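You operate a simulated robot arm through the tools that you are given. There is no shell and no other tool.

You run a simulated robot arm. Do the job below in one go: nothing can be reset, and whatever is moved stays where it is left.

Task
Press the damp green notebook dry under the pink blotter.
Fine: both on the press tray, blotter on top, tray in, pointer at FIRM; leave it ten seconds and still pressed; no fingers under the plate.

The check looks at the end state, three seconds after you hand in, the way a careful person would. Anything else that was tipped, shoved, dropped, spilled or broken makes it a failure.

Robot
A 6-joint arm with a two-finger parallel gripper, fixed in place. Base frame: the origin is at the foot of the arm, x ahead of it, y to its left, z up; the work surface is at about z = 0.76. Readings come in m, rad, newtons and seconds.
With the tool pointing down near the work surface it reaches from about 0.24 to 0.64 m from the base axis. Its first joint turns from -2.007 to 2.007 rad. Payload 3.43 kg.
The tool frame sits at the grasp point between the pads (the TCP): z along the fingers, y along the line on which they close. The tips reach 0.034 m beyond it. Largest opening 0.128 m; finger width 0.024, thickness 0.012; the body of the gripper, 0.048 by 0.13 m, starts 0.096 m behind the TCP.
Orientation is that of the tool frame in the base frame, as a unit quaternion [x, y, z, w]. With the fingers straight down and closing along the base's y, the tool's x points along the base's -x, its y along +y and its z along -z.

Tools
- The arm moves only by the tool step_arm. Its argument "plan" is text: rows parted by semicolons, each of 7 numbers parted by spaces: the shift along the tool's x, y, z in mm, then the turn, a rotation vector about the tool's x, y, z in rad, then the opening in per cent of the stroke, from 0 (shut) to 100 (fully open). In form: dx dy dz wx wy wz gripper; .... A call has 1 to 20 rows; each row shifts and turns the commanded pose from where the row before left it, along the tool's axes as they then stand. Each row takes 0.2 s and may step no farther than 0.05 m and 0.15 rad from the row before; otherwise, or with a gripper value out of range, the whole call is refused. Where a pose cannot be reached the arm comes as near as it can. A force on the tool above 40 N (or 10 N above the force at the start of the call, whichever is more), or a blocked arm, ends the call early, and 0.2 s more pass. Each finger travels about 0.153 m/s and halts on what it meets, pressing with about 29 N; the grip force reading is that of the motor and also rises with nothing between the fingers. The clock runs only during rows and for 0.2 s after the last one: add rows that do not move to give the fingers time. It gives the time, the measured TCP pose, the force on the tool (base axes), the opening and the grip force at its end, in the units of the frame above (readings bear some noise), with the torque about the TCP (base axes, N m) and any sound that the robot's microphone picked up.
- Cameras (640 x 400 px; columns grow to the right, rows downward): "scene" is fixed at [0.3979, -0.656, 1.4912]; the picture's right is [1.00, -0.08, 0.00], its down [-0.06, -0.74, -0.67] and it looks along [0.05, 0.66, -0.75] (base axes); focal length 224 px, centre (320, 200). "wrist" rides on the gripper at [0.076, -0.011, -0.16] in the tool frame; the picture's right is [0.15, 0.99, 0.00], its down [-0.88, 0.13, -0.46] and it looks along [-0.45, 0.07, 0.89] (tool axes); focal length 234 px, centre (320, 200). There is no depth. A picture from a camera that has moved, and an enlarged one, comes with that camera's place and axes in the base frame and with its lens. The place of the scene camera against the robot may be out by one fixed shift of up to 0.012 m in any direction.
- grab_frame(camera): a new picture of that camera. No time passes.
- slide_trunk(by): slides the trunk up (or, below 0, down) by that many m; the arm rides with it, the base frame stays. It gives what a move gives, with no picture.
- enlarge(camera, box): a new picture of the part [left, top, right, bottom] of that camera's present view, enlarged. No time passes.
- finish_job(): hands the job in; it is judged then, once.

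Nothing tells you positions but the pictures and the camera data. Unless the task says otherwise, let go and move clear before handing in.

The tools are called after "Emit:" as a command line: name --argument value ..., lists and objects as JSON in quotes. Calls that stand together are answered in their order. step_arm: Moves the arm, as the interface text tells. Its arguments: {"type":"object","properties":{"plan":{"type":"string"}},"required":["plan"]} The other tools are called the same way: slide_trunk (by) slides the trunk up or down; grab_frame (camera) takes a picture; enlarge (camera, box) takes an enlarged picture of a part of a camera's view; finish_job () hands the job in.

At the start:

```text
time_s: 0.0
position: [0.3283, -0.1953, 1.2457]
tcp_rot: [0.0, 1.0, 0.0, 0.0]
wrist_force: [-0.3, 0.0, 0.7]
wrist_torque: [0.0, 0.03, 0.01]
gripper_width: 0.1279
gripper_force: 0.0
trunk travel left (down, up): [-0.925, 0.065]
```

scene: 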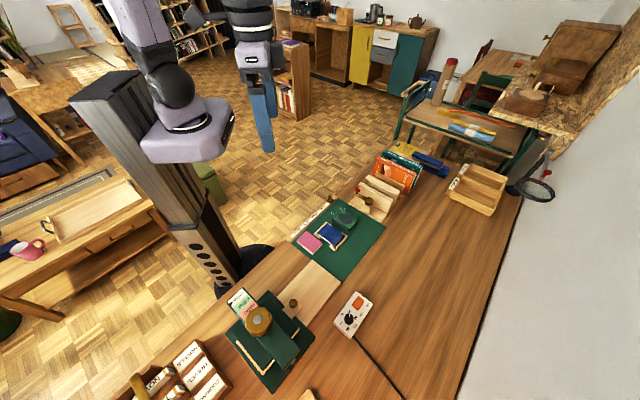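
wrist: 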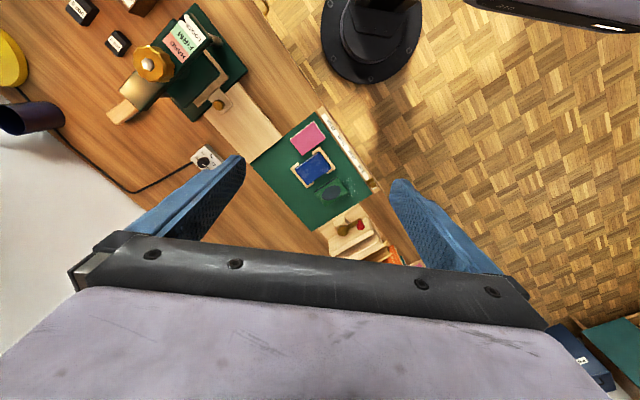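

I see a bench with a green mat holding a pink pad, a blue item and a green item, and a screw press with a knob and a wooden tray beside it. I'll take enlarged views to tell the pieces apart before I move.

Emit:
enlarge --camera "scene" --box '[220, 260, 380, 360]'

Emit:
enlarge --camera "scene" --box '[280, 180, 400, 255]'

Emit:
enlarge --camera "wrist" --box '[60, 0, 260, 125]'

Emit:
enlarge --camera "wrist" --box '[240, 100, 400, 200]'

Emit:
enlarge --camera "wrist" --box '[300, 180, 420, 280]'

```text
4.00 times, centred on (300, 310) of scene
camera zoom: at [0.3979, -0.656, 1.4912], right [1.0, -0.08, 0.0], down [-0.06, -0.74, -0.67], along [0.05, 0.66, -0.75], focal length 897 px, centre (400, -240)
```

zoom: 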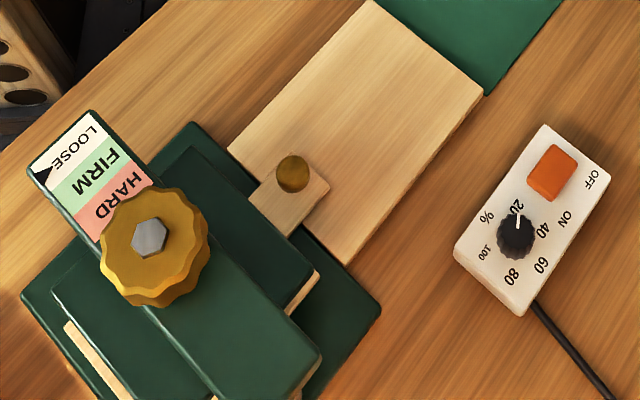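

```text
5.33 times, centred on (340, 218) of scene
camera zoom: at [0.3979, -0.656, 1.4912], right [1.0, -0.08, 0.0], down [-0.06, -0.74, -0.67], along [0.05, 0.66, -0.75], focal length 1196 px, centre (213, 107)
```

zoom: 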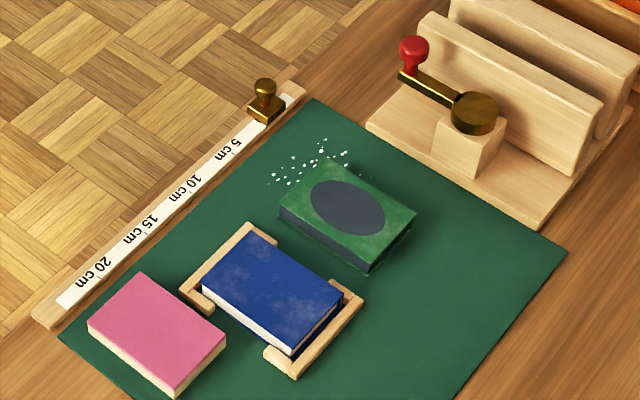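

```text
3.20 times, centred on (160, 62) of wrist
camera zoom: at [0.2526, -0.2069, 1.4055], right [-0.15, 0.99, 0.0], down [0.88, 0.13, 0.46], along [0.45, 0.07, -0.89], focal length 749 px, centre (832, 640)
```

zoom: 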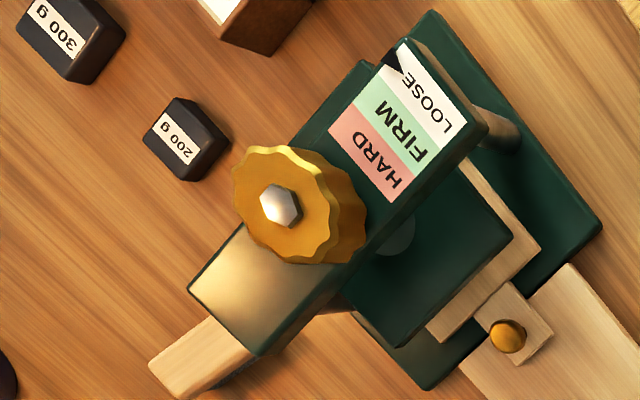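

```text
4.00 times, centred on (320, 150) of wrist
camera zoom: at [0.2526, -0.2069, 1.4055], right [-0.15, 0.99, 0.0], down [0.88, 0.13, 0.46], along [0.45, 0.07, -0.89], focal length 937 px, centre (320, 400)
```

zoom: 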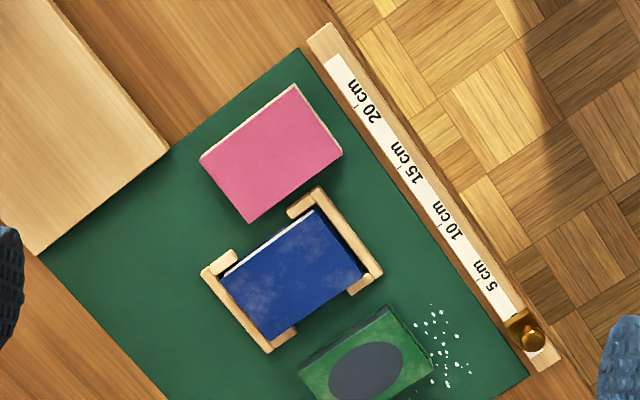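

```text
4.00 times, centred on (360, 230) of wrist
camera zoom: at [0.2526, -0.2069, 1.4055], right [-0.15, 0.99, 0.0], down [0.88, 0.13, 0.46], along [0.45, 0.07, -0.89], focal length 937 px, centre (160, 80)
```

zoom: 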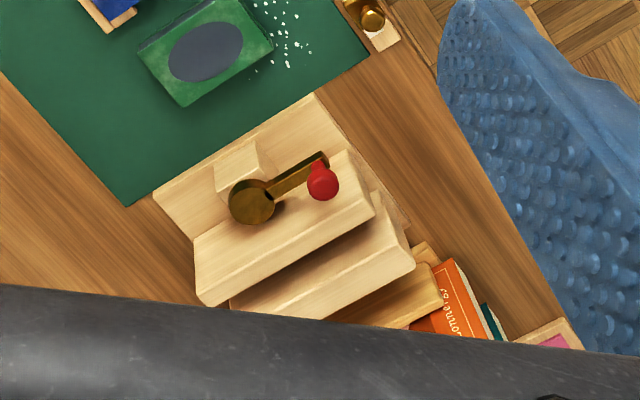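

The pink pad, a blue book in a wooden frame and a green book with an oval are on the mat. The press is at about (0.27, -0.50), with its tray tab and brass knob on the side facing the mat. I'll look at the rest of the scene before moving.

Emit:
enlarge --camera "scene" --box '[330, 130, 460, 220]'

Emit:
enlarge --camera "scene" --box '[215, 280, 325, 400]'

Emit:
enlarge --camera "scene" --box '[120, 320, 330, 400]'

Emit:
enlarge --camera "scene" --box '[320, 190, 370, 230]'

Emit:
enlarge --camera "scene" --box '[0, 160, 160, 290]'

```text
4.44 times, centred on (395, 175) of scene
camera zoom: at [0.3979, -0.656, 1.4912], right [1.0, -0.08, 0.0], down [-0.06, -0.74, -0.67], along [0.05, 0.66, -0.75], focal length 997 px, centre (-13, 311)
```

zoom: 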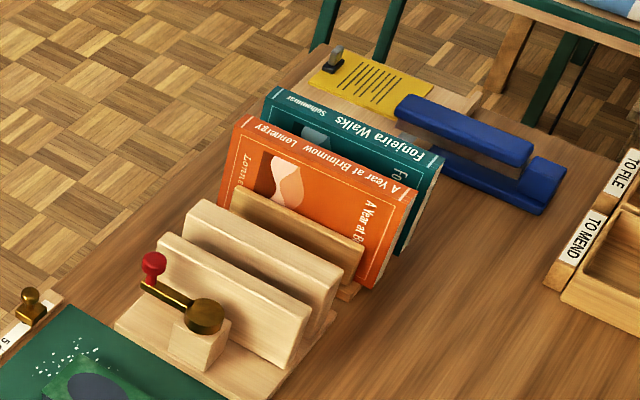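

```text
3.33 times, centred on (270, 340) of scene
camera zoom: at [0.3979, -0.656, 1.4912], right [1.0, -0.08, 0.0], down [-0.06, -0.74, -0.67], along [0.05, 0.66, -0.75], focal length 748 px, centre (487, -267)
```

zoom: 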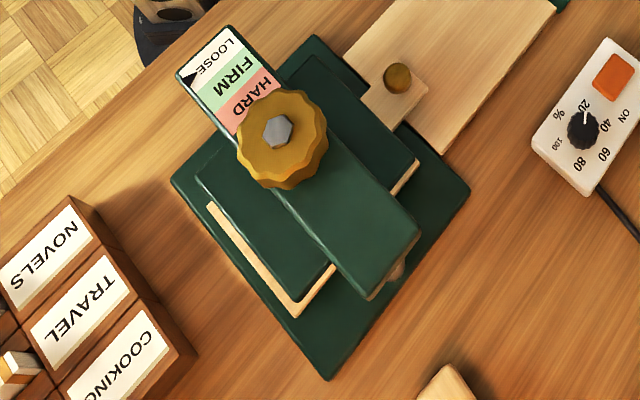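

```text
3.05 times, centred on (225, 360) of scene
camera zoom: at [0.3979, -0.656, 1.4912], right [1.0, -0.08, 0.0], down [-0.06, -0.74, -0.67], along [0.05, 0.66, -0.75], focal length 684 px, centre (610, -288)
```

zoom: 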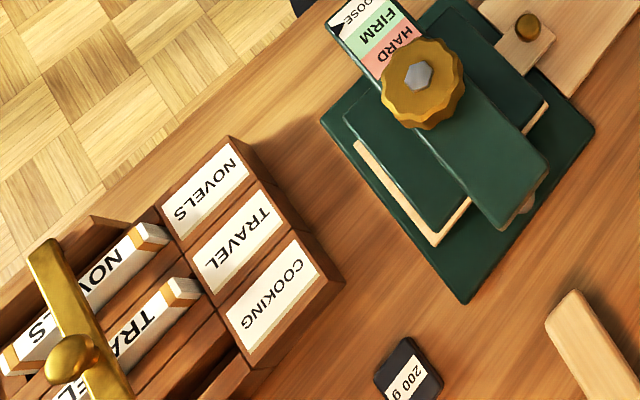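

```text
10.00 times, centred on (345, 210) of scene
camera zoom: at [0.3979, -0.656, 1.4912], right [1.0, -0.08, 0.0], down [-0.06, -0.74, -0.67], along [0.05, 0.66, -0.75], focal length 2243 px, centre (70, 100)
```

zoom: 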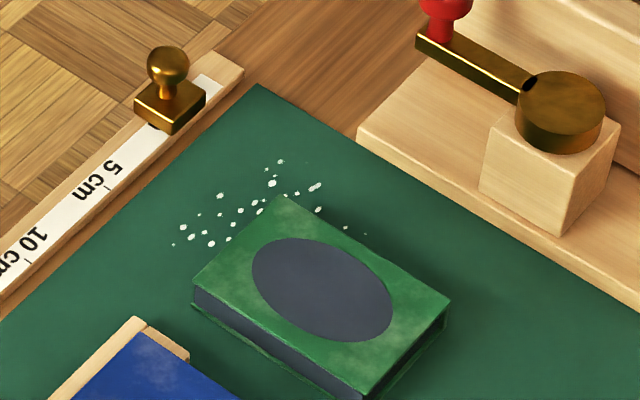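

```text
3.08 times, centred on (80, 225) of scene
camera zoom: at [0.3979, -0.656, 1.4912], right [1.0, -0.08, 0.0], down [-0.06, -0.74, -0.67], along [0.05, 0.66, -0.75], focal length 690 px, centre (1058, 123)
```

zoom: 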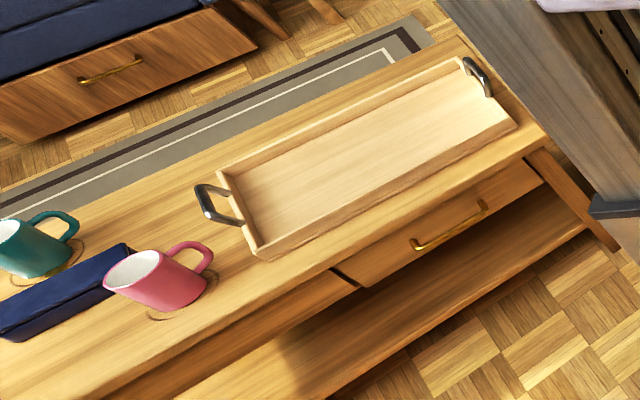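

The work is all laid out at 45°: the press, tray, books and pad. I'll lower the trunk a little for a closer look at the mat and the press.

Emit:
slide_trunk --by -0.15

```text
time_s: 1.8
position: [0.3292, -0.1963, 1.0953]
tcp_rot: [0.0, 1.0, 0.0, 0.0]
wrist_force: [0.4, 0.0, -0.3]
wrist_torque: [0.01, -0.03, -0.01]
gripper_width: 0.1281
gripper_force: 0.1
trunk travel left (down, up): [-0.775, 0.215]
```

The trunk is 0.15 m lower. Next I'll move the tool toward the press and turn it so the wrist camera faces the press front.

Emit:
step_arm --plan "0 -35 0 0 0 0 100; 0 -35 0 0 0 0 100; 0 -35 0 0 0 0 100; 0 -35 0 0 0 0 100; 0 0 0 0 0 0.15 100; 0 0 0 0 0 0.15 100; 0 0 0 0 0 0.15 100; 0 0 0 0 0 0.15 100; 0 0 0 0 0 0.15 100; 0 0 0 0 0 0 100"

Emit:
grab_frame --camera "wrist"

Emit:
grab_frame --camera "scene"

```text
time_s: 4.0
position: [0.3281, -0.3371, 1.0951]
tcp_rot: [0.367, 0.93, 0.0, 0.0]
wrist_force: [-0.2, 0.8, -1.0]
wrist_torque: [-0.04, -0.04, 0.0]
gripper_width: 0.1279
gripper_force: 0.1
trunk travel left (down, up): [-0.775, 0.215]
```

```text
taken
camera wrist: at [0.2653, -0.2924, 1.2554], right [0.57, 0.82, 0.0], down [0.73, -0.51, 0.46], along [0.37, -0.26, -0.89], focal length 234 px, centre (320, 200)
```

wrist: 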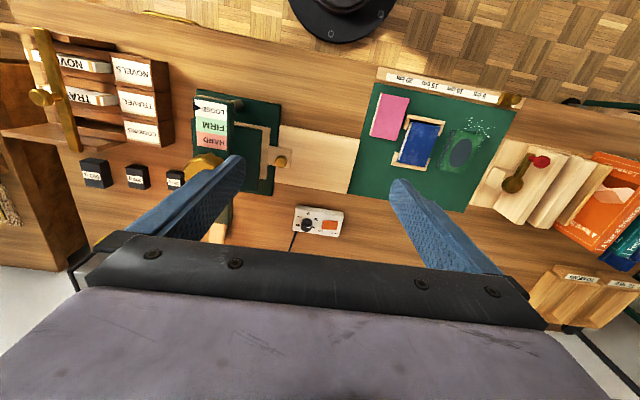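

```text
taken
```

scene: 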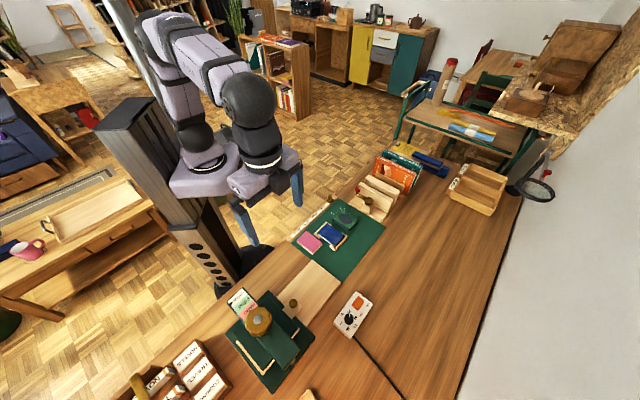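

The rotation works without a problem. I'll finish turning so the tool's x axis points away from the press, then hover over the tray side.

Emit:
step_arm --plan "0 0 0 0 0 0.146 100; 0 0 0 0 0 0.146 100; 0 0 0 0 0 0.146 100; 0 0 0 0 0 0.146 100; 0 0 0 0 0 0.146 100; 0 0 0 0 0 0.146 100; 0 0 0 0 0 0.146 100; 0 0 0 0 0 0.146 100; 0 0 0 0 0 0.146 100; 0 0 0 0 0 0.146 100; 0 0 0 0 0 0.146 100; -5 25 0 0 0 0 100; -5 25 0 0 0 0 100; -5 25 0 0 0 0 100; 0 0 0 0 0 0 100"

Emit:
grab_frame --camera "wrist"

Emit:
grab_frame --camera "scene"

```text
time_s: 7.2
position: [0.3701, -0.3996, 1.0961]
tcp_rot: [0.924, 0.381, 0.0, 0.0]
wrist_force: [-0.3, 0.9, -0.3]
wrist_torque: [-0.04, -0.05, -0.01]
gripper_width: 0.1284
gripper_force: 0.0
trunk travel left (down, up): [-0.775, 0.215]
```

```text
taken
camera wrist: at [0.4158, -0.3376, 1.2556], right [0.8, -0.6, 0.0], down [-0.53, -0.71, 0.46], along [-0.27, -0.37, -0.89], focal length 234 px, centre (320, 200)
```

wrist: 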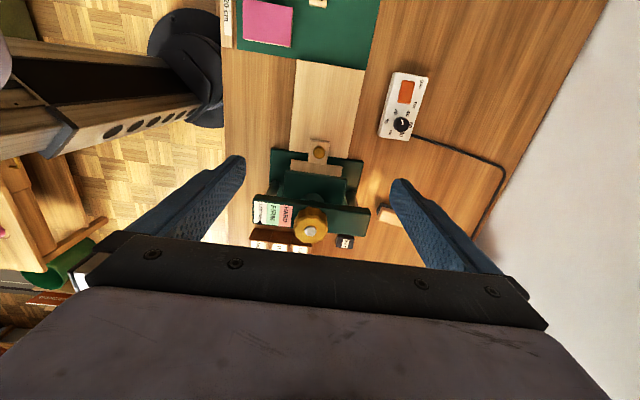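

```text
taken
```

scene: 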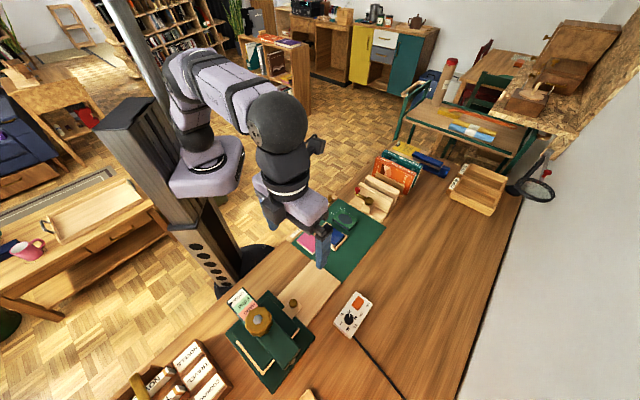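

The wrist camera now looks at the press from the tray side. I'll enlarge this view to read the geometry.

Emit:
enlarge --camera "wrist" --box '[240, 130, 384, 250]'

Emit:
enlarge --camera "wrist" --box '[280, 50, 440, 170]'

Emit:
enlarge --camera "scene" --box '[270, 200, 400, 300]'

```text
3.33 times, centred on (312, 190) of wrist
camera zoom: at [0.4158, -0.3376, 1.2556], right [0.8, -0.6, 0.0], down [-0.53, -0.71, 0.46], along [-0.27, -0.37, -0.89], focal length 781 px, centre (347, 233)
```

zoom: 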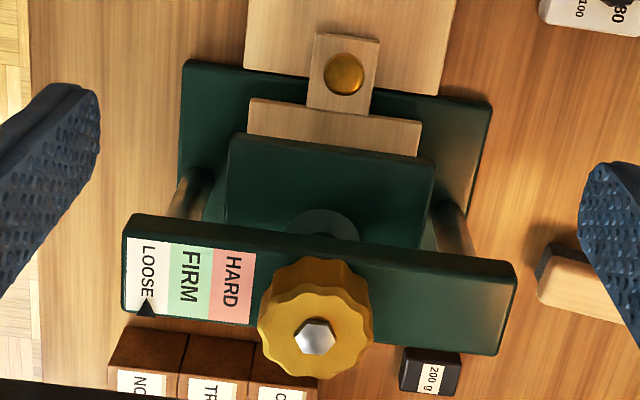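

```text
3.33 times, centred on (360, 110) of wrist
camera zoom: at [0.4158, -0.3376, 1.2556], right [0.8, -0.6, 0.0], down [-0.53, -0.71, 0.46], along [-0.27, -0.37, -0.89], focal length 781 px, centre (187, 500)
```

zoom: 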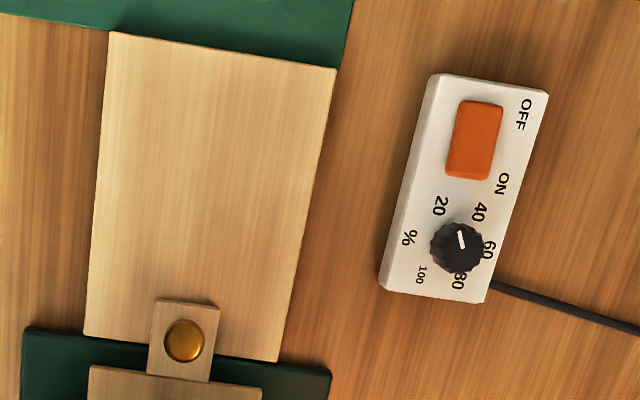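

```text
4.00 times, centred on (335, 250) of scene
camera zoom: at [0.3979, -0.656, 1.4912], right [1.0, -0.08, 0.0], down [-0.06, -0.74, -0.67], along [0.05, 0.66, -0.75], focal length 897 px, centre (260, 0)
```

zoom: 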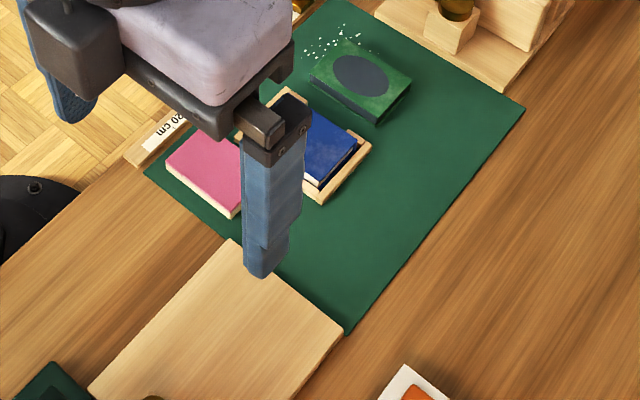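

The press has a beam with the LOOSE, FIRM and HARD scale, a plate below it, and a tray with a tab. I'll lower the trunk and tilt the tool to see the press from the front and measure heights.

Emit:
slide_trunk --by -0.12

Emit:
step_arm --plan "15 0 0 0 -0.15 0 100; 15 0 0 0 -0.15 0 100; 0 0 0 0 -0.15 0 100; 0 0 0 0 -0.15 0 100; 0 0 0 0 0 0 100"

Emit:
grab_frame --camera "wrist"

Emit:
enlarge --camera "wrist" --box '[200, 60, 440, 210]'

```text
time_s: 8.7
position: [0.3714, -0.4, 0.9756]
tcp_rot: [0.924, 0.383, 0.0, 0.0]
wrist_force: [0.4, 0.0, 0.8]
wrist_torque: [-0.01, 0.0, 0.01]
gripper_width: 0.1281
gripper_force: 0.1
trunk travel left (down, up): [-0.655, 0.335]
```

```text
time_s: 9.8
position: [0.3909, -0.3788, 0.9728]
tcp_rot: [0.882, 0.365, -0.274, 0.114]
wrist_force: [0.3, -0.3, 0.8]
wrist_torque: [0.01, 0.0, 0.0]
gripper_width: 0.1278
gripper_force: 0.1
trunk travel left (down, up): [-0.655, 0.335]
```

```text
taken
camera wrist: at [0.4917, -0.2624, 1.0618], right [0.78, -0.62, -0.08], down [-0.24, -0.42, 0.87], along [-0.57, -0.67, -0.48], focal length 234 px, centre (320, 200)
```

wrist: 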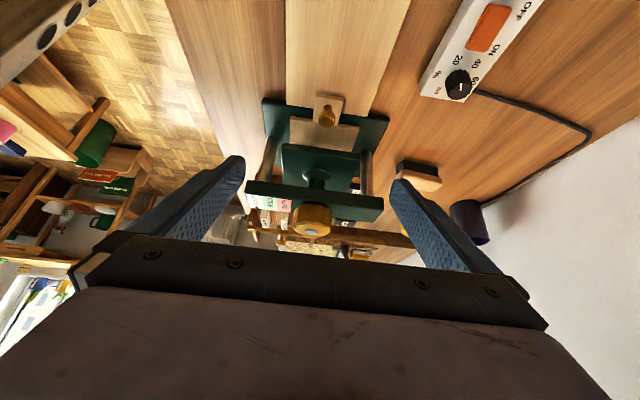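

```text
2.67 times, centred on (320, 135) of wrist
camera zoom: at [0.4917, -0.2624, 1.0618], right [0.78, -0.62, -0.08], down [-0.24, -0.42, 0.87], along [-0.57, -0.67, -0.48], focal length 624 px, centre (320, 373)
```

zoom: 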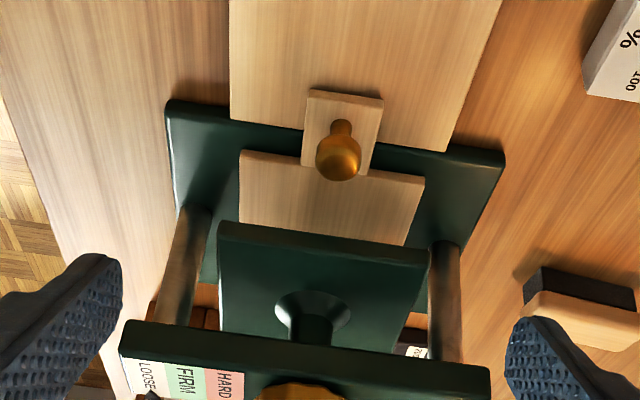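

The plate sits clear of the tray with a gap of about 45 mm. I'll zoom in further for edge detail.

Emit:
enlarge --camera "wrist" --box '[256, 85, 396, 172]'

Emit:
enlarge --camera "wrist" --box '[240, 160, 390, 250]'

Emit:
enlarge --camera "scene" --box '[220, 280, 330, 350]'

```text
4.57 times, centred on (326, 128) of wrist
camera zoom: at [0.4917, -0.2624, 1.0618], right [0.78, -0.62, -0.08], down [-0.24, -0.42, 0.87], along [-0.57, -0.67, -0.48], focal length 1070 px, centre (293, 527)
```

zoom: 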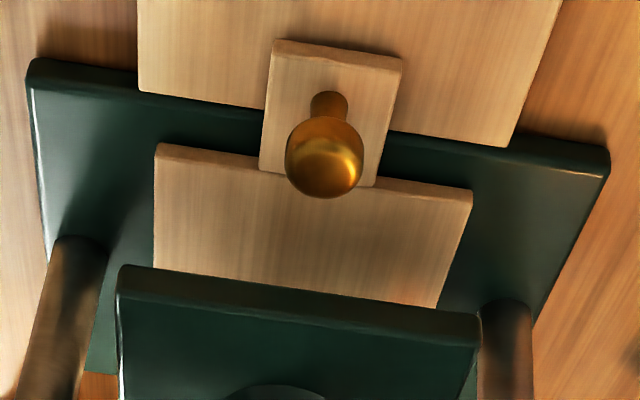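

```text
4.27 times, centred on (315, 205) of wrist
camera zoom: at [0.4917, -0.2624, 1.0618], right [0.78, -0.62, -0.08], down [-0.24, -0.42, 0.87], along [-0.57, -0.67, -0.48], focal length 999 px, centre (341, 179)
```

zoom: 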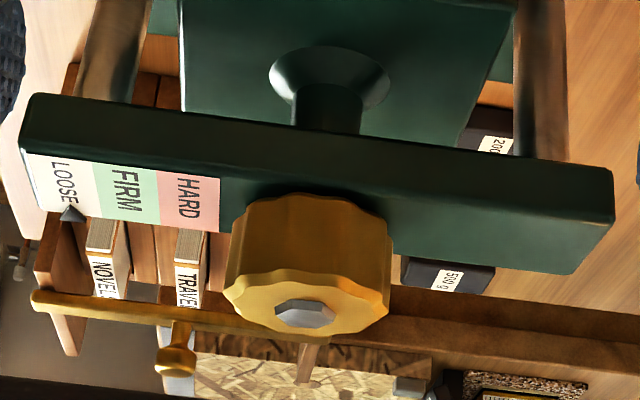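

```text
5.71 times, centred on (275, 315) of scene
camera zoom: at [0.3979, -0.656, 1.4912], right [1.0, -0.08, 0.0], down [-0.06, -0.74, -0.67], along [0.05, 0.66, -0.75], focal length 1282 px, centre (577, -457)
```

zoom: 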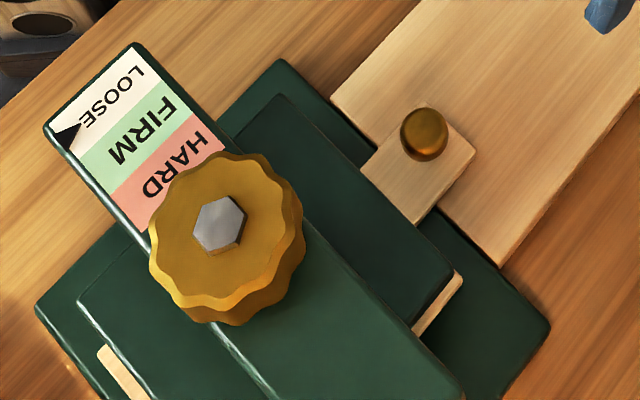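

The tray's ball knob is at about (0.339, -0.441), with the ball near z 0.805 and the tray top near 0.777. I'll un-tilt, partly close the fingers and hover above the knob.

Emit:
step_arm --plan "0 0 0 0 0.15 0 100; 0 0 0 0 0.15 0 100; 0 0 0 0 0.15 0 60; 0 0 0 0 0.15 0 45; -20 2 10 0 0 0 45; -20 2 10 0 0 0 45; -20 2 10 0 0 0 45; -20 2 10 0 0 0 45; 0 0 10 0 0 0 45; 0 0 0 0 0 0 45"

Emit:
grab_frame --camera "wrist"

Emit:
enlarge --camera "wrist" --box '[220, 90, 420, 240]'

Emit:
enlarge --camera "scene" --box '[220, 240, 380, 340]'

```text
time_s: 12.1
position: [0.3391, -0.4405, 0.9228]
tcp_rot: [0.924, 0.383, 0.0, 0.0]
wrist_force: [0.2, -0.8, -0.1]
wrist_torque: [0.01, 0.01, -0.01]
gripper_width: 0.0577
gripper_force: 0.0
trunk travel left (down, up): [-0.655, 0.335]
```

```text
taken
camera wrist: at [0.3857, -0.3784, 1.0831], right [0.8, -0.6, 0.0], down [-0.53, -0.71, 0.46], along [-0.27, -0.37, -0.89], focal length 234 px, centre (320, 200)
```

wrist: 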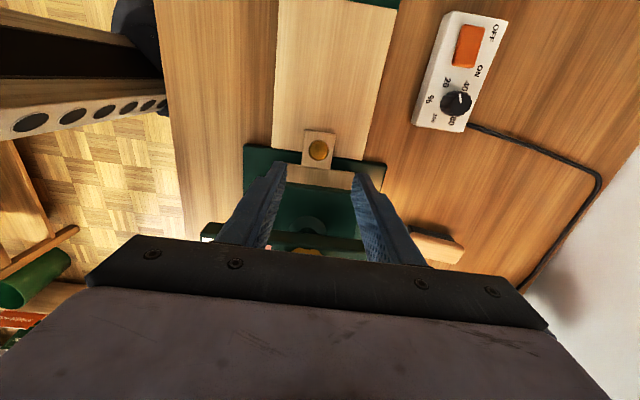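

```text
2.67 times, centred on (320, 165) of wrist
camera zoom: at [0.3857, -0.3784, 1.0831], right [0.8, -0.6, 0.0], down [-0.53, -0.71, 0.46], along [-0.27, -0.37, -0.89], focal length 624 px, centre (320, 293)
```

zoom: 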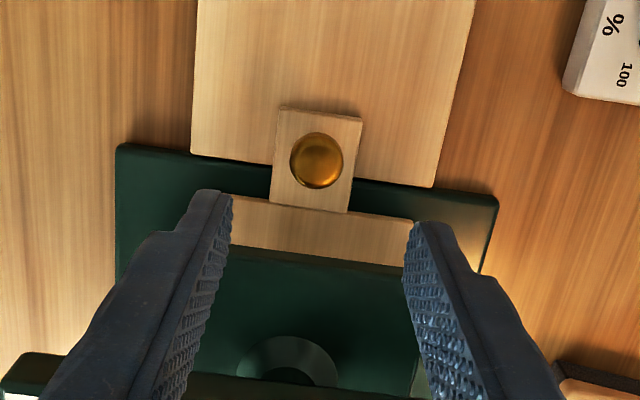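

```text
4.00 times, centred on (300, 290) of scene
camera zoom: at [0.3979, -0.656, 1.4912], right [1.0, -0.08, 0.0], down [-0.06, -0.74, -0.67], along [0.05, 0.66, -0.75], focal length 897 px, centre (400, -160)
```

zoom: 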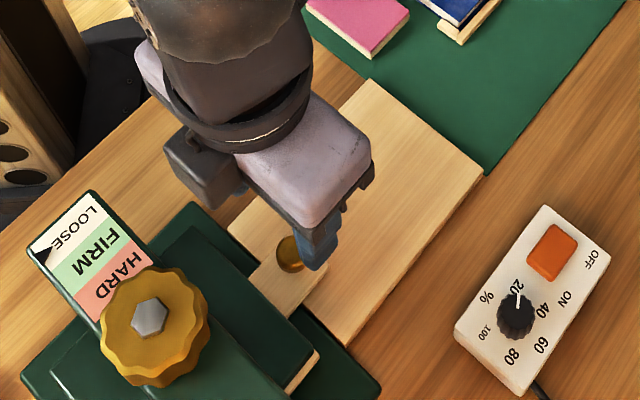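

The ball is within 2 mm of the line straight below the tool. I'll go down around it and close the fingers.

Emit:
step_arm --plan "1 -1 25 0 0 0 45; 1 0 25 0 0 0 45; 0 0 25 0 0 0 45; 0 0 20 0 0 0 45; 0 0 8 0 0 0 45; 0 0 0 0 0 0 45"

Emit:
grab_frame --camera "wrist"

Emit:
enlarge --camera "scene" --box '[250, 260, 350, 330]'

```text
time_s: 13.4
position: [0.3403, -0.4393, 0.8195]
tcp_rot: [0.924, 0.382, 0.0, 0.0]
wrist_force: [0.5, 0.0, 0.3]
wrist_torque: [-0.01, -0.02, 0.03]
gripper_width: 0.0576
gripper_force: 0.1
trunk travel left (down, up): [-0.655, 0.335]
```

```text
taken
camera wrist: at [0.387, -0.3768, 0.9795], right [0.8, -0.6, 0.0], down [-0.53, -0.71, 0.46], along [-0.27, -0.37, -0.89], focal length 234 px, centre (320, 200)
```

wrist: 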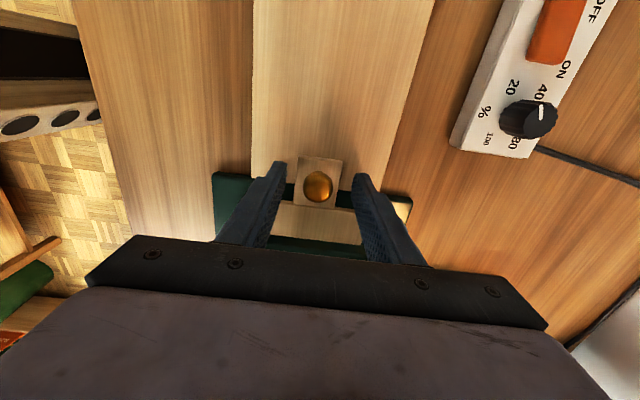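

```text
5.71 times, centred on (300, 295) of scene
camera zoom: at [0.3979, -0.656, 1.4912], right [1.0, -0.08, 0.0], down [-0.06, -0.74, -0.67], along [0.05, 0.66, -0.75], focal length 1282 px, centre (434, -343)
```

zoom: 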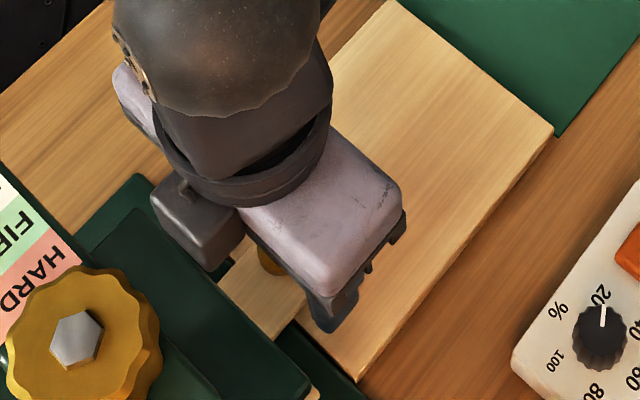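

The ball is between the fingers. I'll close on it.

Emit:
step_arm --plan "0 0 0 0 0 0 10; 0 0 0 0 0 0 10; 0 0 0 0 0 0 10"

Emit:
grab_frame --camera "wrist"

```text
time_s: 14.2
position: [0.3397, -0.4371, 0.8178]
tcp_rot: [0.924, 0.382, 0.0, -0.002]
wrist_force: [-7.3, 6.8, -1.8]
wrist_torque: [0.08, 0.16, -0.02]
gripper_width: 0.023
gripper_force: 45.0
trunk travel left (down, up): [-0.655, 0.335]
```

```text
taken
camera wrist: at [0.3862, -0.3761, 0.9794], right [0.8, -0.6, 0.0], down [-0.53, -0.72, 0.46], along [-0.27, -0.36, -0.89], focal length 234 px, centre (320, 200)
```

wrist: 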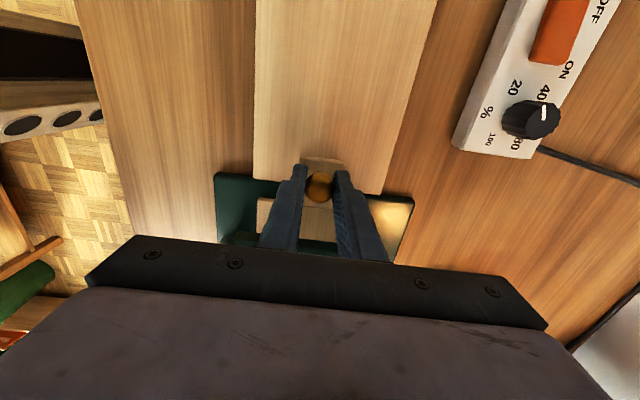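

The fingers hold the ball, slightly off-centre with about 10 N of side load. I'll relieve that and pull the tray out a little to test how it moves.

Emit:
step_arm --plan "0 -2 0 0 0 0 10; 5 0 0 0 0 0 10; 8 0 0 0 0 0 10; 8 0 0 0 0 0 10; 0 0 0 0 0 0 10"

Emit:
grab_frame --camera "wrist"

Emit:
enlarge --camera "scene" --box '[220, 260, 350, 350]'

```text
time_s: 15.4
position: [0.3545, -0.4222, 0.819]
tcp_rot: [0.924, 0.383, 0.0, 0.0]
wrist_force: [1.0, -0.5, -6.3]
wrist_torque: [-0.07, 0.0, 0.02]
gripper_width: 0.0229
gripper_force: 45.3
trunk travel left (down, up): [-0.655, 0.335]
```

```text
taken
camera wrist: at [0.4009, -0.3605, 0.9794], right [0.8, -0.6, 0.0], down [-0.53, -0.71, 0.46], along [-0.27, -0.37, -0.89], focal length 234 px, centre (320, 200)
```

wrist: 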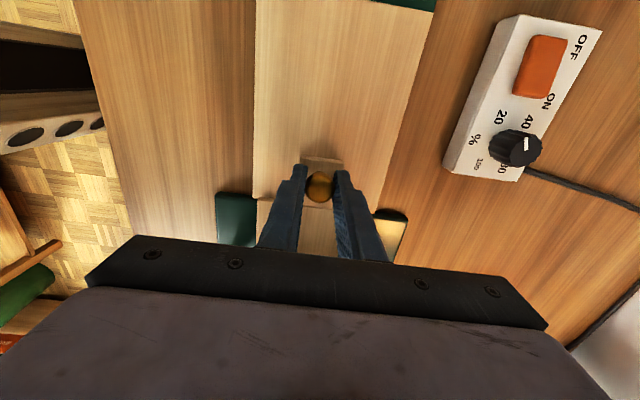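

```text
4.44 times, centred on (285, 305) of scene
camera zoom: at [0.3979, -0.656, 1.4912], right [1.0, -0.08, 0.0], down [-0.06, -0.74, -0.67], along [0.05, 0.66, -0.75], focal length 997 px, centre (476, -267)
```

zoom: 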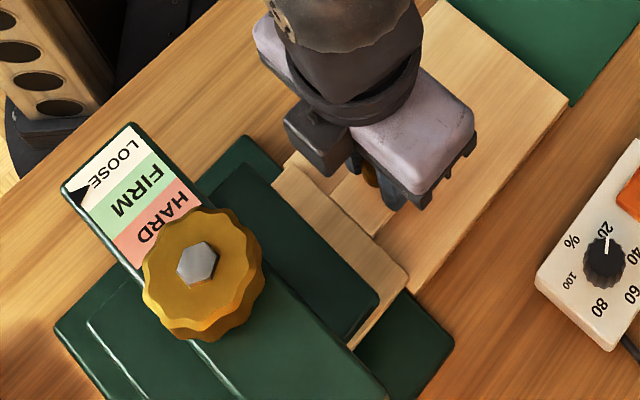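

The tray slides freely and the press stays put. I'll pull it out about 100 mm more.

Emit:
step_arm --plan "15 0 0 0 0 0 10; 15 0 0 0 0 0 10; 15 0 0 0 0 0 10; 15 0 0 0 0 0 10; 15 0 0 0 0 0 10; 15 0 0 0 0 0 10; 0 0 0 0 0 0 10"

Emit:
grab_frame --camera "wrist"

Emit:
enlarge --camera "scene" --box '[220, 240, 380, 350]'

```text
time_s: 17.1
position: [0.4189, -0.3585, 0.8189]
tcp_rot: [0.924, 0.382, -0.001, 0.0]
wrist_force: [0.3, 1.0, -4.9]
wrist_torque: [-0.11, 0.13, 0.01]
gripper_width: 0.0228
gripper_force: 45.1
trunk travel left (down, up): [-0.655, 0.335]
```

```text
taken
camera wrist: at [0.4646, -0.2971, 0.9795], right [0.8, -0.6, 0.0], down [-0.53, -0.71, 0.46], along [-0.27, -0.37, -0.89], focal length 234 px, centre (320, 200)
```

wrist: 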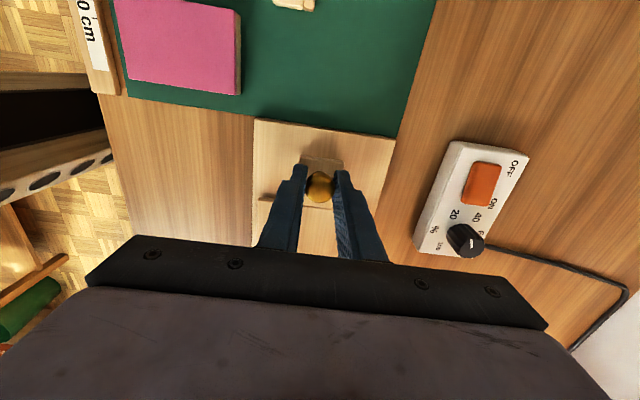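

```text
3.64 times, centred on (300, 295) of scene
camera zoom: at [0.3979, -0.656, 1.4912], right [1.0, -0.08, 0.0], down [-0.06, -0.74, -0.67], along [0.05, 0.66, -0.75], focal length 816 px, centre (393, -146)
```

zoom: 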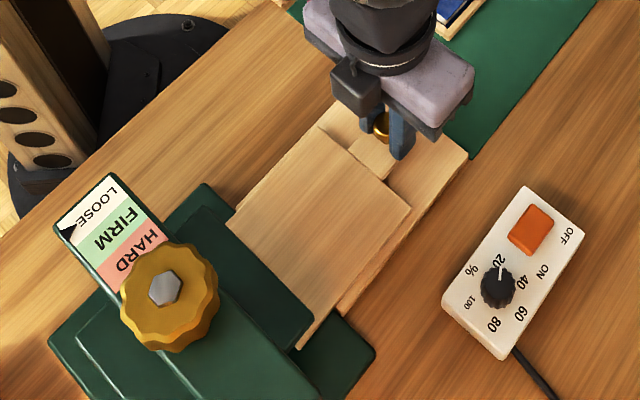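

The tray is about 111 mm out and moving freely. I'll pull another 15 mm for clearance, then let go and rise.

Emit:
step_arm --plan "8 0 0 0 0 0 10; 7 0 0 0 0 0 10; 0 0 0 0 0 0 10; 0 0 0 0 0 0 25; 0 0 0 0 0 0 45; 0 0 0 0 0 0 45; 0 0 -25 0 0 0 45; 0 0 -30 0 0 0 45; 0 0 -40 0 0 0 45; 0 0 -40 0 0 0 60; 0 0 0 0 0 0 60"

Emit:
grab_frame --camera "wrist"

Emit:
enlarge --camera "wrist" --box '[200, 60, 440, 220]'

Emit:
enlarge --camera "scene" --box '[220, 240, 380, 350]'

```text
time_s: 19.4
position: [0.4288, -0.3474, 0.9552]
tcp_rot: [0.924, 0.383, 0.001, 0.0]
wrist_force: [-0.1, 0.3, -0.1]
wrist_torque: [0.02, -0.01, 0.0]
gripper_width: 0.0771
gripper_force: 0.1
trunk travel left (down, up): [-0.655, 0.335]
```

```text
taken
camera wrist: at [0.4748, -0.2849, 1.1149], right [0.8, -0.6, 0.0], down [-0.53, -0.71, 0.46], along [-0.27, -0.37, -0.89], focal length 234 px, centre (320, 200)
```

wrist: 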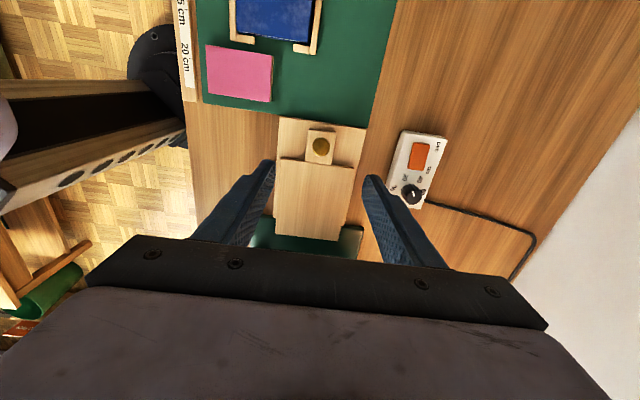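

```text
2.50 times, centred on (320, 140) of wrist
camera zoom: at [0.4748, -0.2849, 1.1149], right [0.8, -0.6, 0.0], down [-0.53, -0.71, 0.46], along [-0.27, -0.37, -0.89], focal length 585 px, centre (320, 350)
```

zoom: 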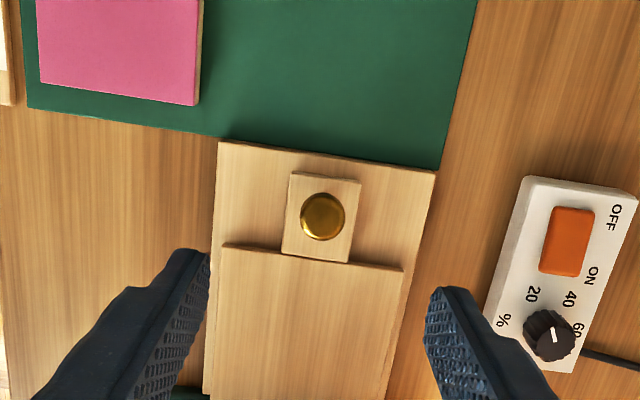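

```text
3.64 times, centred on (300, 295) of scene
camera zoom: at [0.3979, -0.656, 1.4912], right [1.0, -0.08, 0.0], down [-0.06, -0.74, -0.67], along [0.05, 0.66, -0.75], focal length 816 px, centre (393, -146)
```

zoom: 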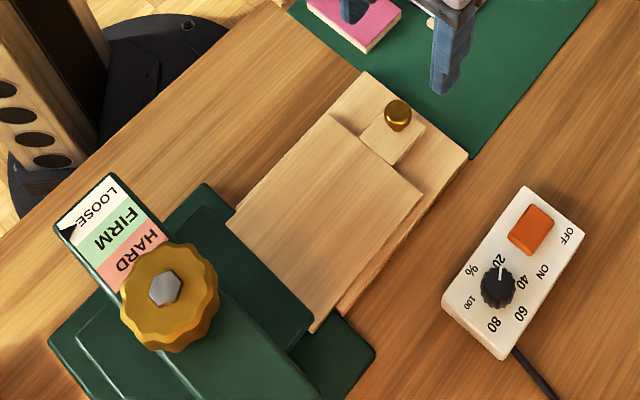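

The tray is out by about 126 mm and the knob is released. I'll shift back a bit to see the whole tray.

Emit:
step_arm --plan "-30 0 -15 0 0 0 100; -30 0 -15 0 0 0 100; 0 0 0 0 0 0 100"

Emit:
enlarge --camera "wrist" --box '[220, 60, 420, 235]'

Emit:
grab_frame --camera "scene"

Emit:
enlarge --camera "scene" --box '[220, 240, 380, 350]'

```text
time_s: 20.2
position: [0.3861, -0.3903, 0.9843]
tcp_rot: [0.924, 0.383, 0.0, 0.0]
wrist_force: [0.2, 0.5, -0.1]
wrist_torque: [-0.03, -0.03, -0.03]
gripper_width: 0.1281
gripper_force: 0.0
trunk travel left (down, up): [-0.655, 0.335]
```

```text
2.29 times, centred on (320, 148) of wrist
camera zoom: at [0.4319, -0.3289, 1.1447], right [0.8, -0.6, 0.0], down [-0.53, -0.71, 0.46], along [-0.27, -0.37, -0.89], focal length 535 px, centre (320, 320)
```

zoom: 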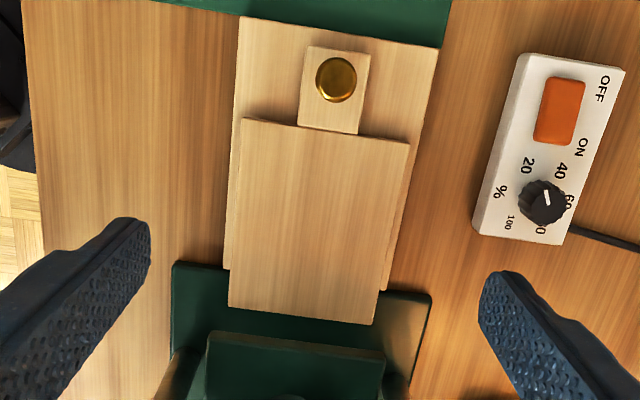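

```text
taken
```

scene: 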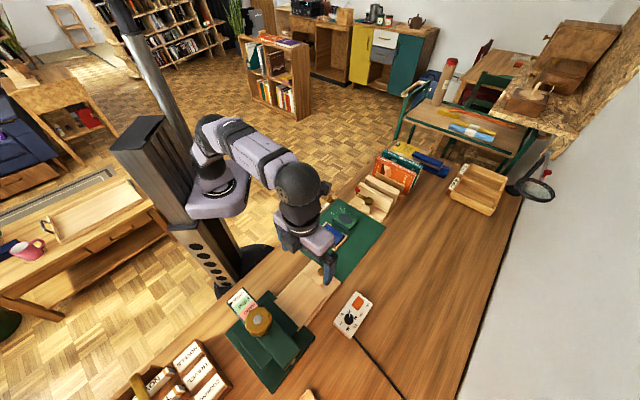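

```text
3.64 times, centred on (300, 295) of scene
camera zoom: at [0.3979, -0.656, 1.4912], right [1.0, -0.08, 0.0], down [-0.06, -0.74, -0.67], along [0.05, 0.66, -0.75], focal length 816 px, centre (393, -146)
```

zoom: 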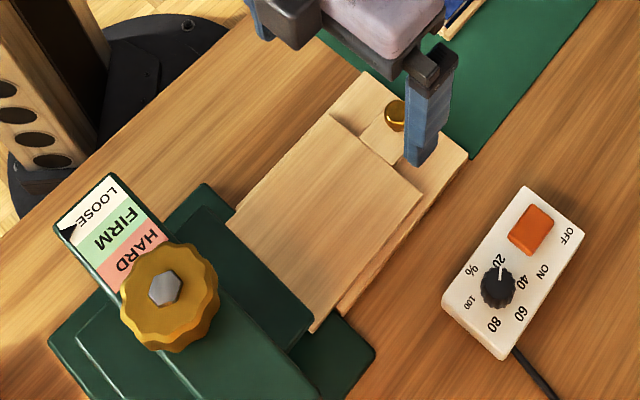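

The tray is fully clear of the plate, centred near (0.360, -0.420), and measures about 133 by 110 mm with no rims. Next I'll go over the green notebook and look at it closely.

Emit:
step_arm --plan "0 0 -5 0 0 0 100; 40 -11 0 0 0 0 100; 40 -11 0 0 0 0 100; 40 -11 0 0 0 0 100; 40 -11 0 0 0 0 100; 40 -11 0 0 0 0 100; 40 -11 0 0 0 0 100; 40 -11 0 0 0 0 100; 10 -2 0 0 0 0 100; 0 0 0 0 0 0 100"

Emit:
grab_frame --camera "wrist"

Emit:
enlarge --camera "wrist" --box '[200, 60, 440, 240]'

```text
time_s: 22.4
position: [0.5354, -0.1293, 0.989]
tcp_rot: [0.924, 0.383, 0.0, 0.0]
wrist_force: [0.2, 0.2, 0.1]
wrist_torque: [-0.03, 0.0, -0.02]
gripper_width: 0.1277
gripper_force: 0.1
trunk travel left (down, up): [-0.655, 0.335]
```

```text
taken
camera wrist: at [0.5819, -0.0679, 1.1494], right [0.8, -0.6, 0.0], down [-0.53, -0.71, 0.46], along [-0.27, -0.37, -0.89], focal length 234 px, centre (320, 200)
```

wrist: 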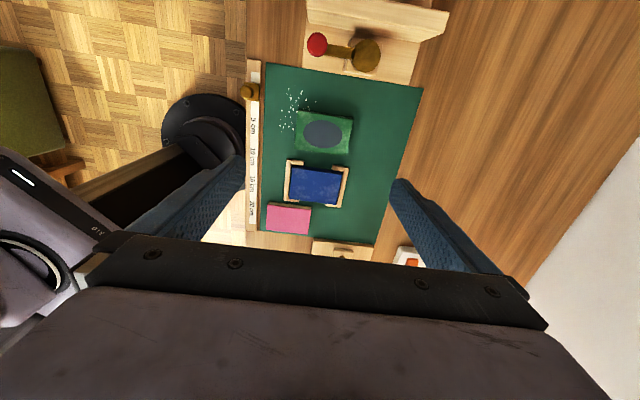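

```text
2.22 times, centred on (320, 150) of wrist
camera zoom: at [0.5819, -0.0679, 1.1494], right [0.8, -0.6, 0.0], down [-0.53, -0.71, 0.46], along [-0.27, -0.37, -0.89], focal length 520 px, centre (320, 311)
```

zoom: 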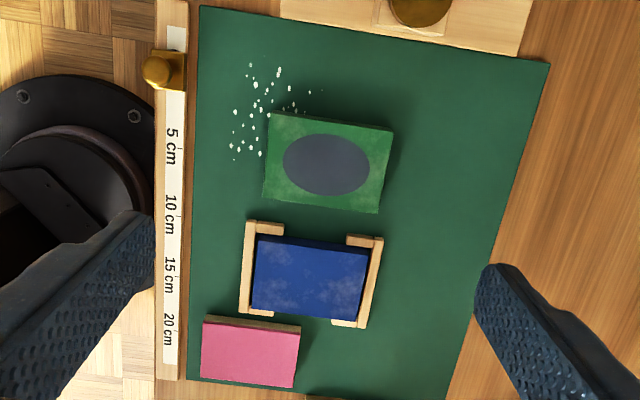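

The green notebook measures about 84 by 57 mm, is aligned with the tool, and sits about 6 mm to the +y side of the tool. I'll centre over it and go partway down.

Emit:
step_arm --plan "2 6 20 0 0 0 100; 0 0 30 0 0 0 100; 0 0 30 0 0 0 100; 0 0 30 0 0 0 100; 0 0 20 0 0 0 100; 0 0 0 0 0 0 100"

Emit:
grab_frame --camera "wrist"

Emit:
enlarge --camera "wrist" --box '[220, 90, 420, 240]'

Emit:
enlarge --camera "scene" --box '[290, 170, 400, 250]'

```text
time_s: 23.9
position: [0.542, -0.1322, 0.8583]
tcp_rot: [0.924, 0.382, 0.0, 0.0]
wrist_force: [0.3, 0.5, -0.1]
wrist_torque: [0.02, 0.04, -0.03]
gripper_width: 0.1279
gripper_force: 0.1
trunk travel left (down, up): [-0.655, 0.335]
```

```text
taken
camera wrist: at [0.588, -0.0708, 1.0194], right [0.8, -0.6, 0.0], down [-0.53, -0.71, 0.46], along [-0.27, -0.37, -0.89], focal length 234 px, centre (320, 200)
```

wrist: 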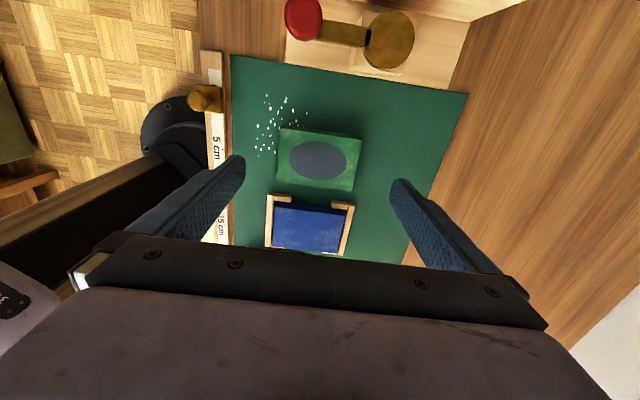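

```text
2.67 times, centred on (320, 165) of wrist
camera zoom: at [0.588, -0.0708, 1.0194], right [0.8, -0.6, 0.0], down [-0.53, -0.71, 0.46], along [-0.27, -0.37, -0.89], focal length 624 px, centre (320, 293)
```

zoom: 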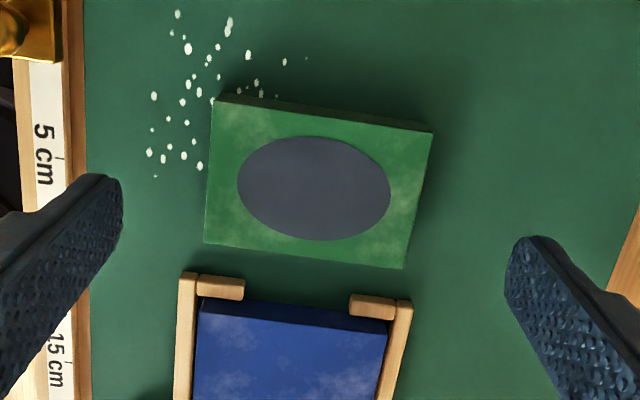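

```text
5.00 times, centred on (345, 210) of scene
camera zoom: at [0.3979, -0.656, 1.4912], right [1.0, -0.08, 0.0], down [-0.06, -0.74, -0.67], along [0.05, 0.66, -0.75], focal length 1121 px, centre (195, 150)
```

zoom: 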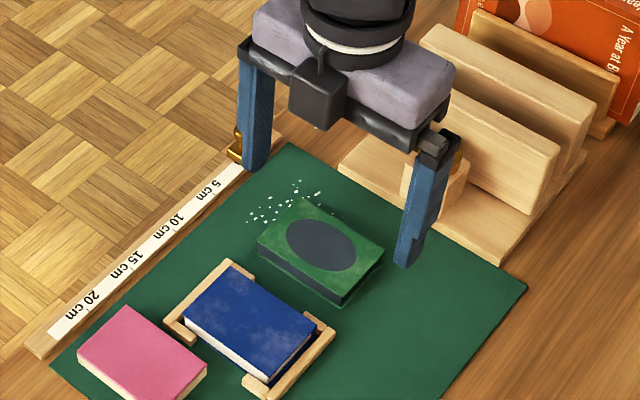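

The notebook is centred within 1 mm between the fingers, and both finger paths are clear. I'll go down carefully until the tips are just above the mat.

Emit:
step_arm --plan "-1 -1 20 0 0 0 88; 0 0 20 0 0 0 88; 0 0 12 0 0 0 88; 0 0 4 0 0 0 88; 0 0 0 0 0 0 88"

Emit:
grab_frame --camera "wrist"

Emit:
enlarge --camera "scene" --box '[310, 185, 380, 235]'

```text
time_s: 25.1
position: [0.5397, -0.1332, 0.8032]
tcp_rot: [0.924, 0.383, -0.001, -0.001]
wrist_force: [0.5, -0.7, 0.5]
wrist_torque: [0.01, -0.04, 0.01]
gripper_width: 0.1128
gripper_force: 0.1
trunk travel left (down, up): [-0.655, 0.335]
```

```text
taken
camera wrist: at [0.5861, -0.0711, 0.9635], right [0.8, -0.6, 0.0], down [-0.53, -0.71, 0.46], along [-0.27, -0.37, -0.89], focal length 234 px, centre (320, 200)
```

wrist: 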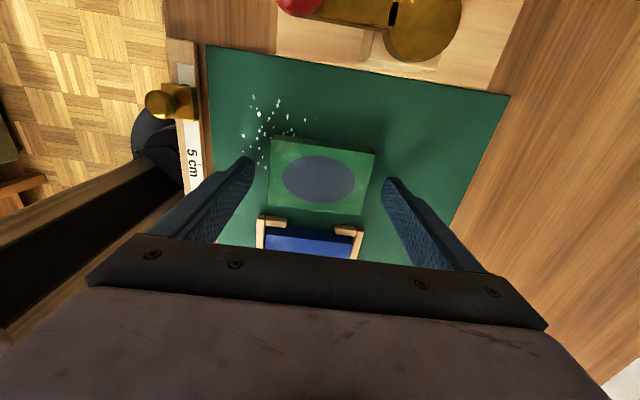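

```text
8.00 times, centred on (345, 210) of scene
camera zoom: at [0.3979, -0.656, 1.4912], right [1.0, -0.08, 0.0], down [-0.06, -0.74, -0.67], along [0.05, 0.66, -0.75], focal length 1794 px, centre (120, 120)
```

zoom: 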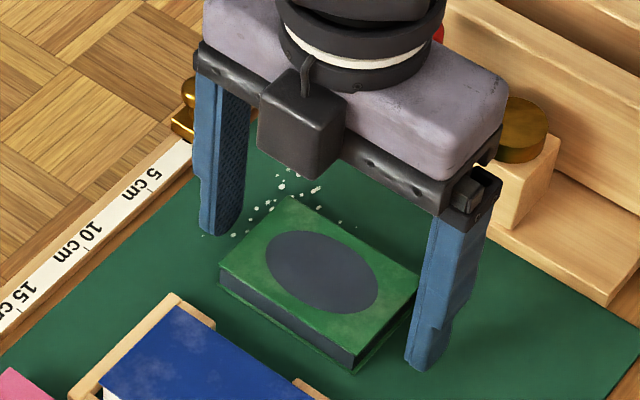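

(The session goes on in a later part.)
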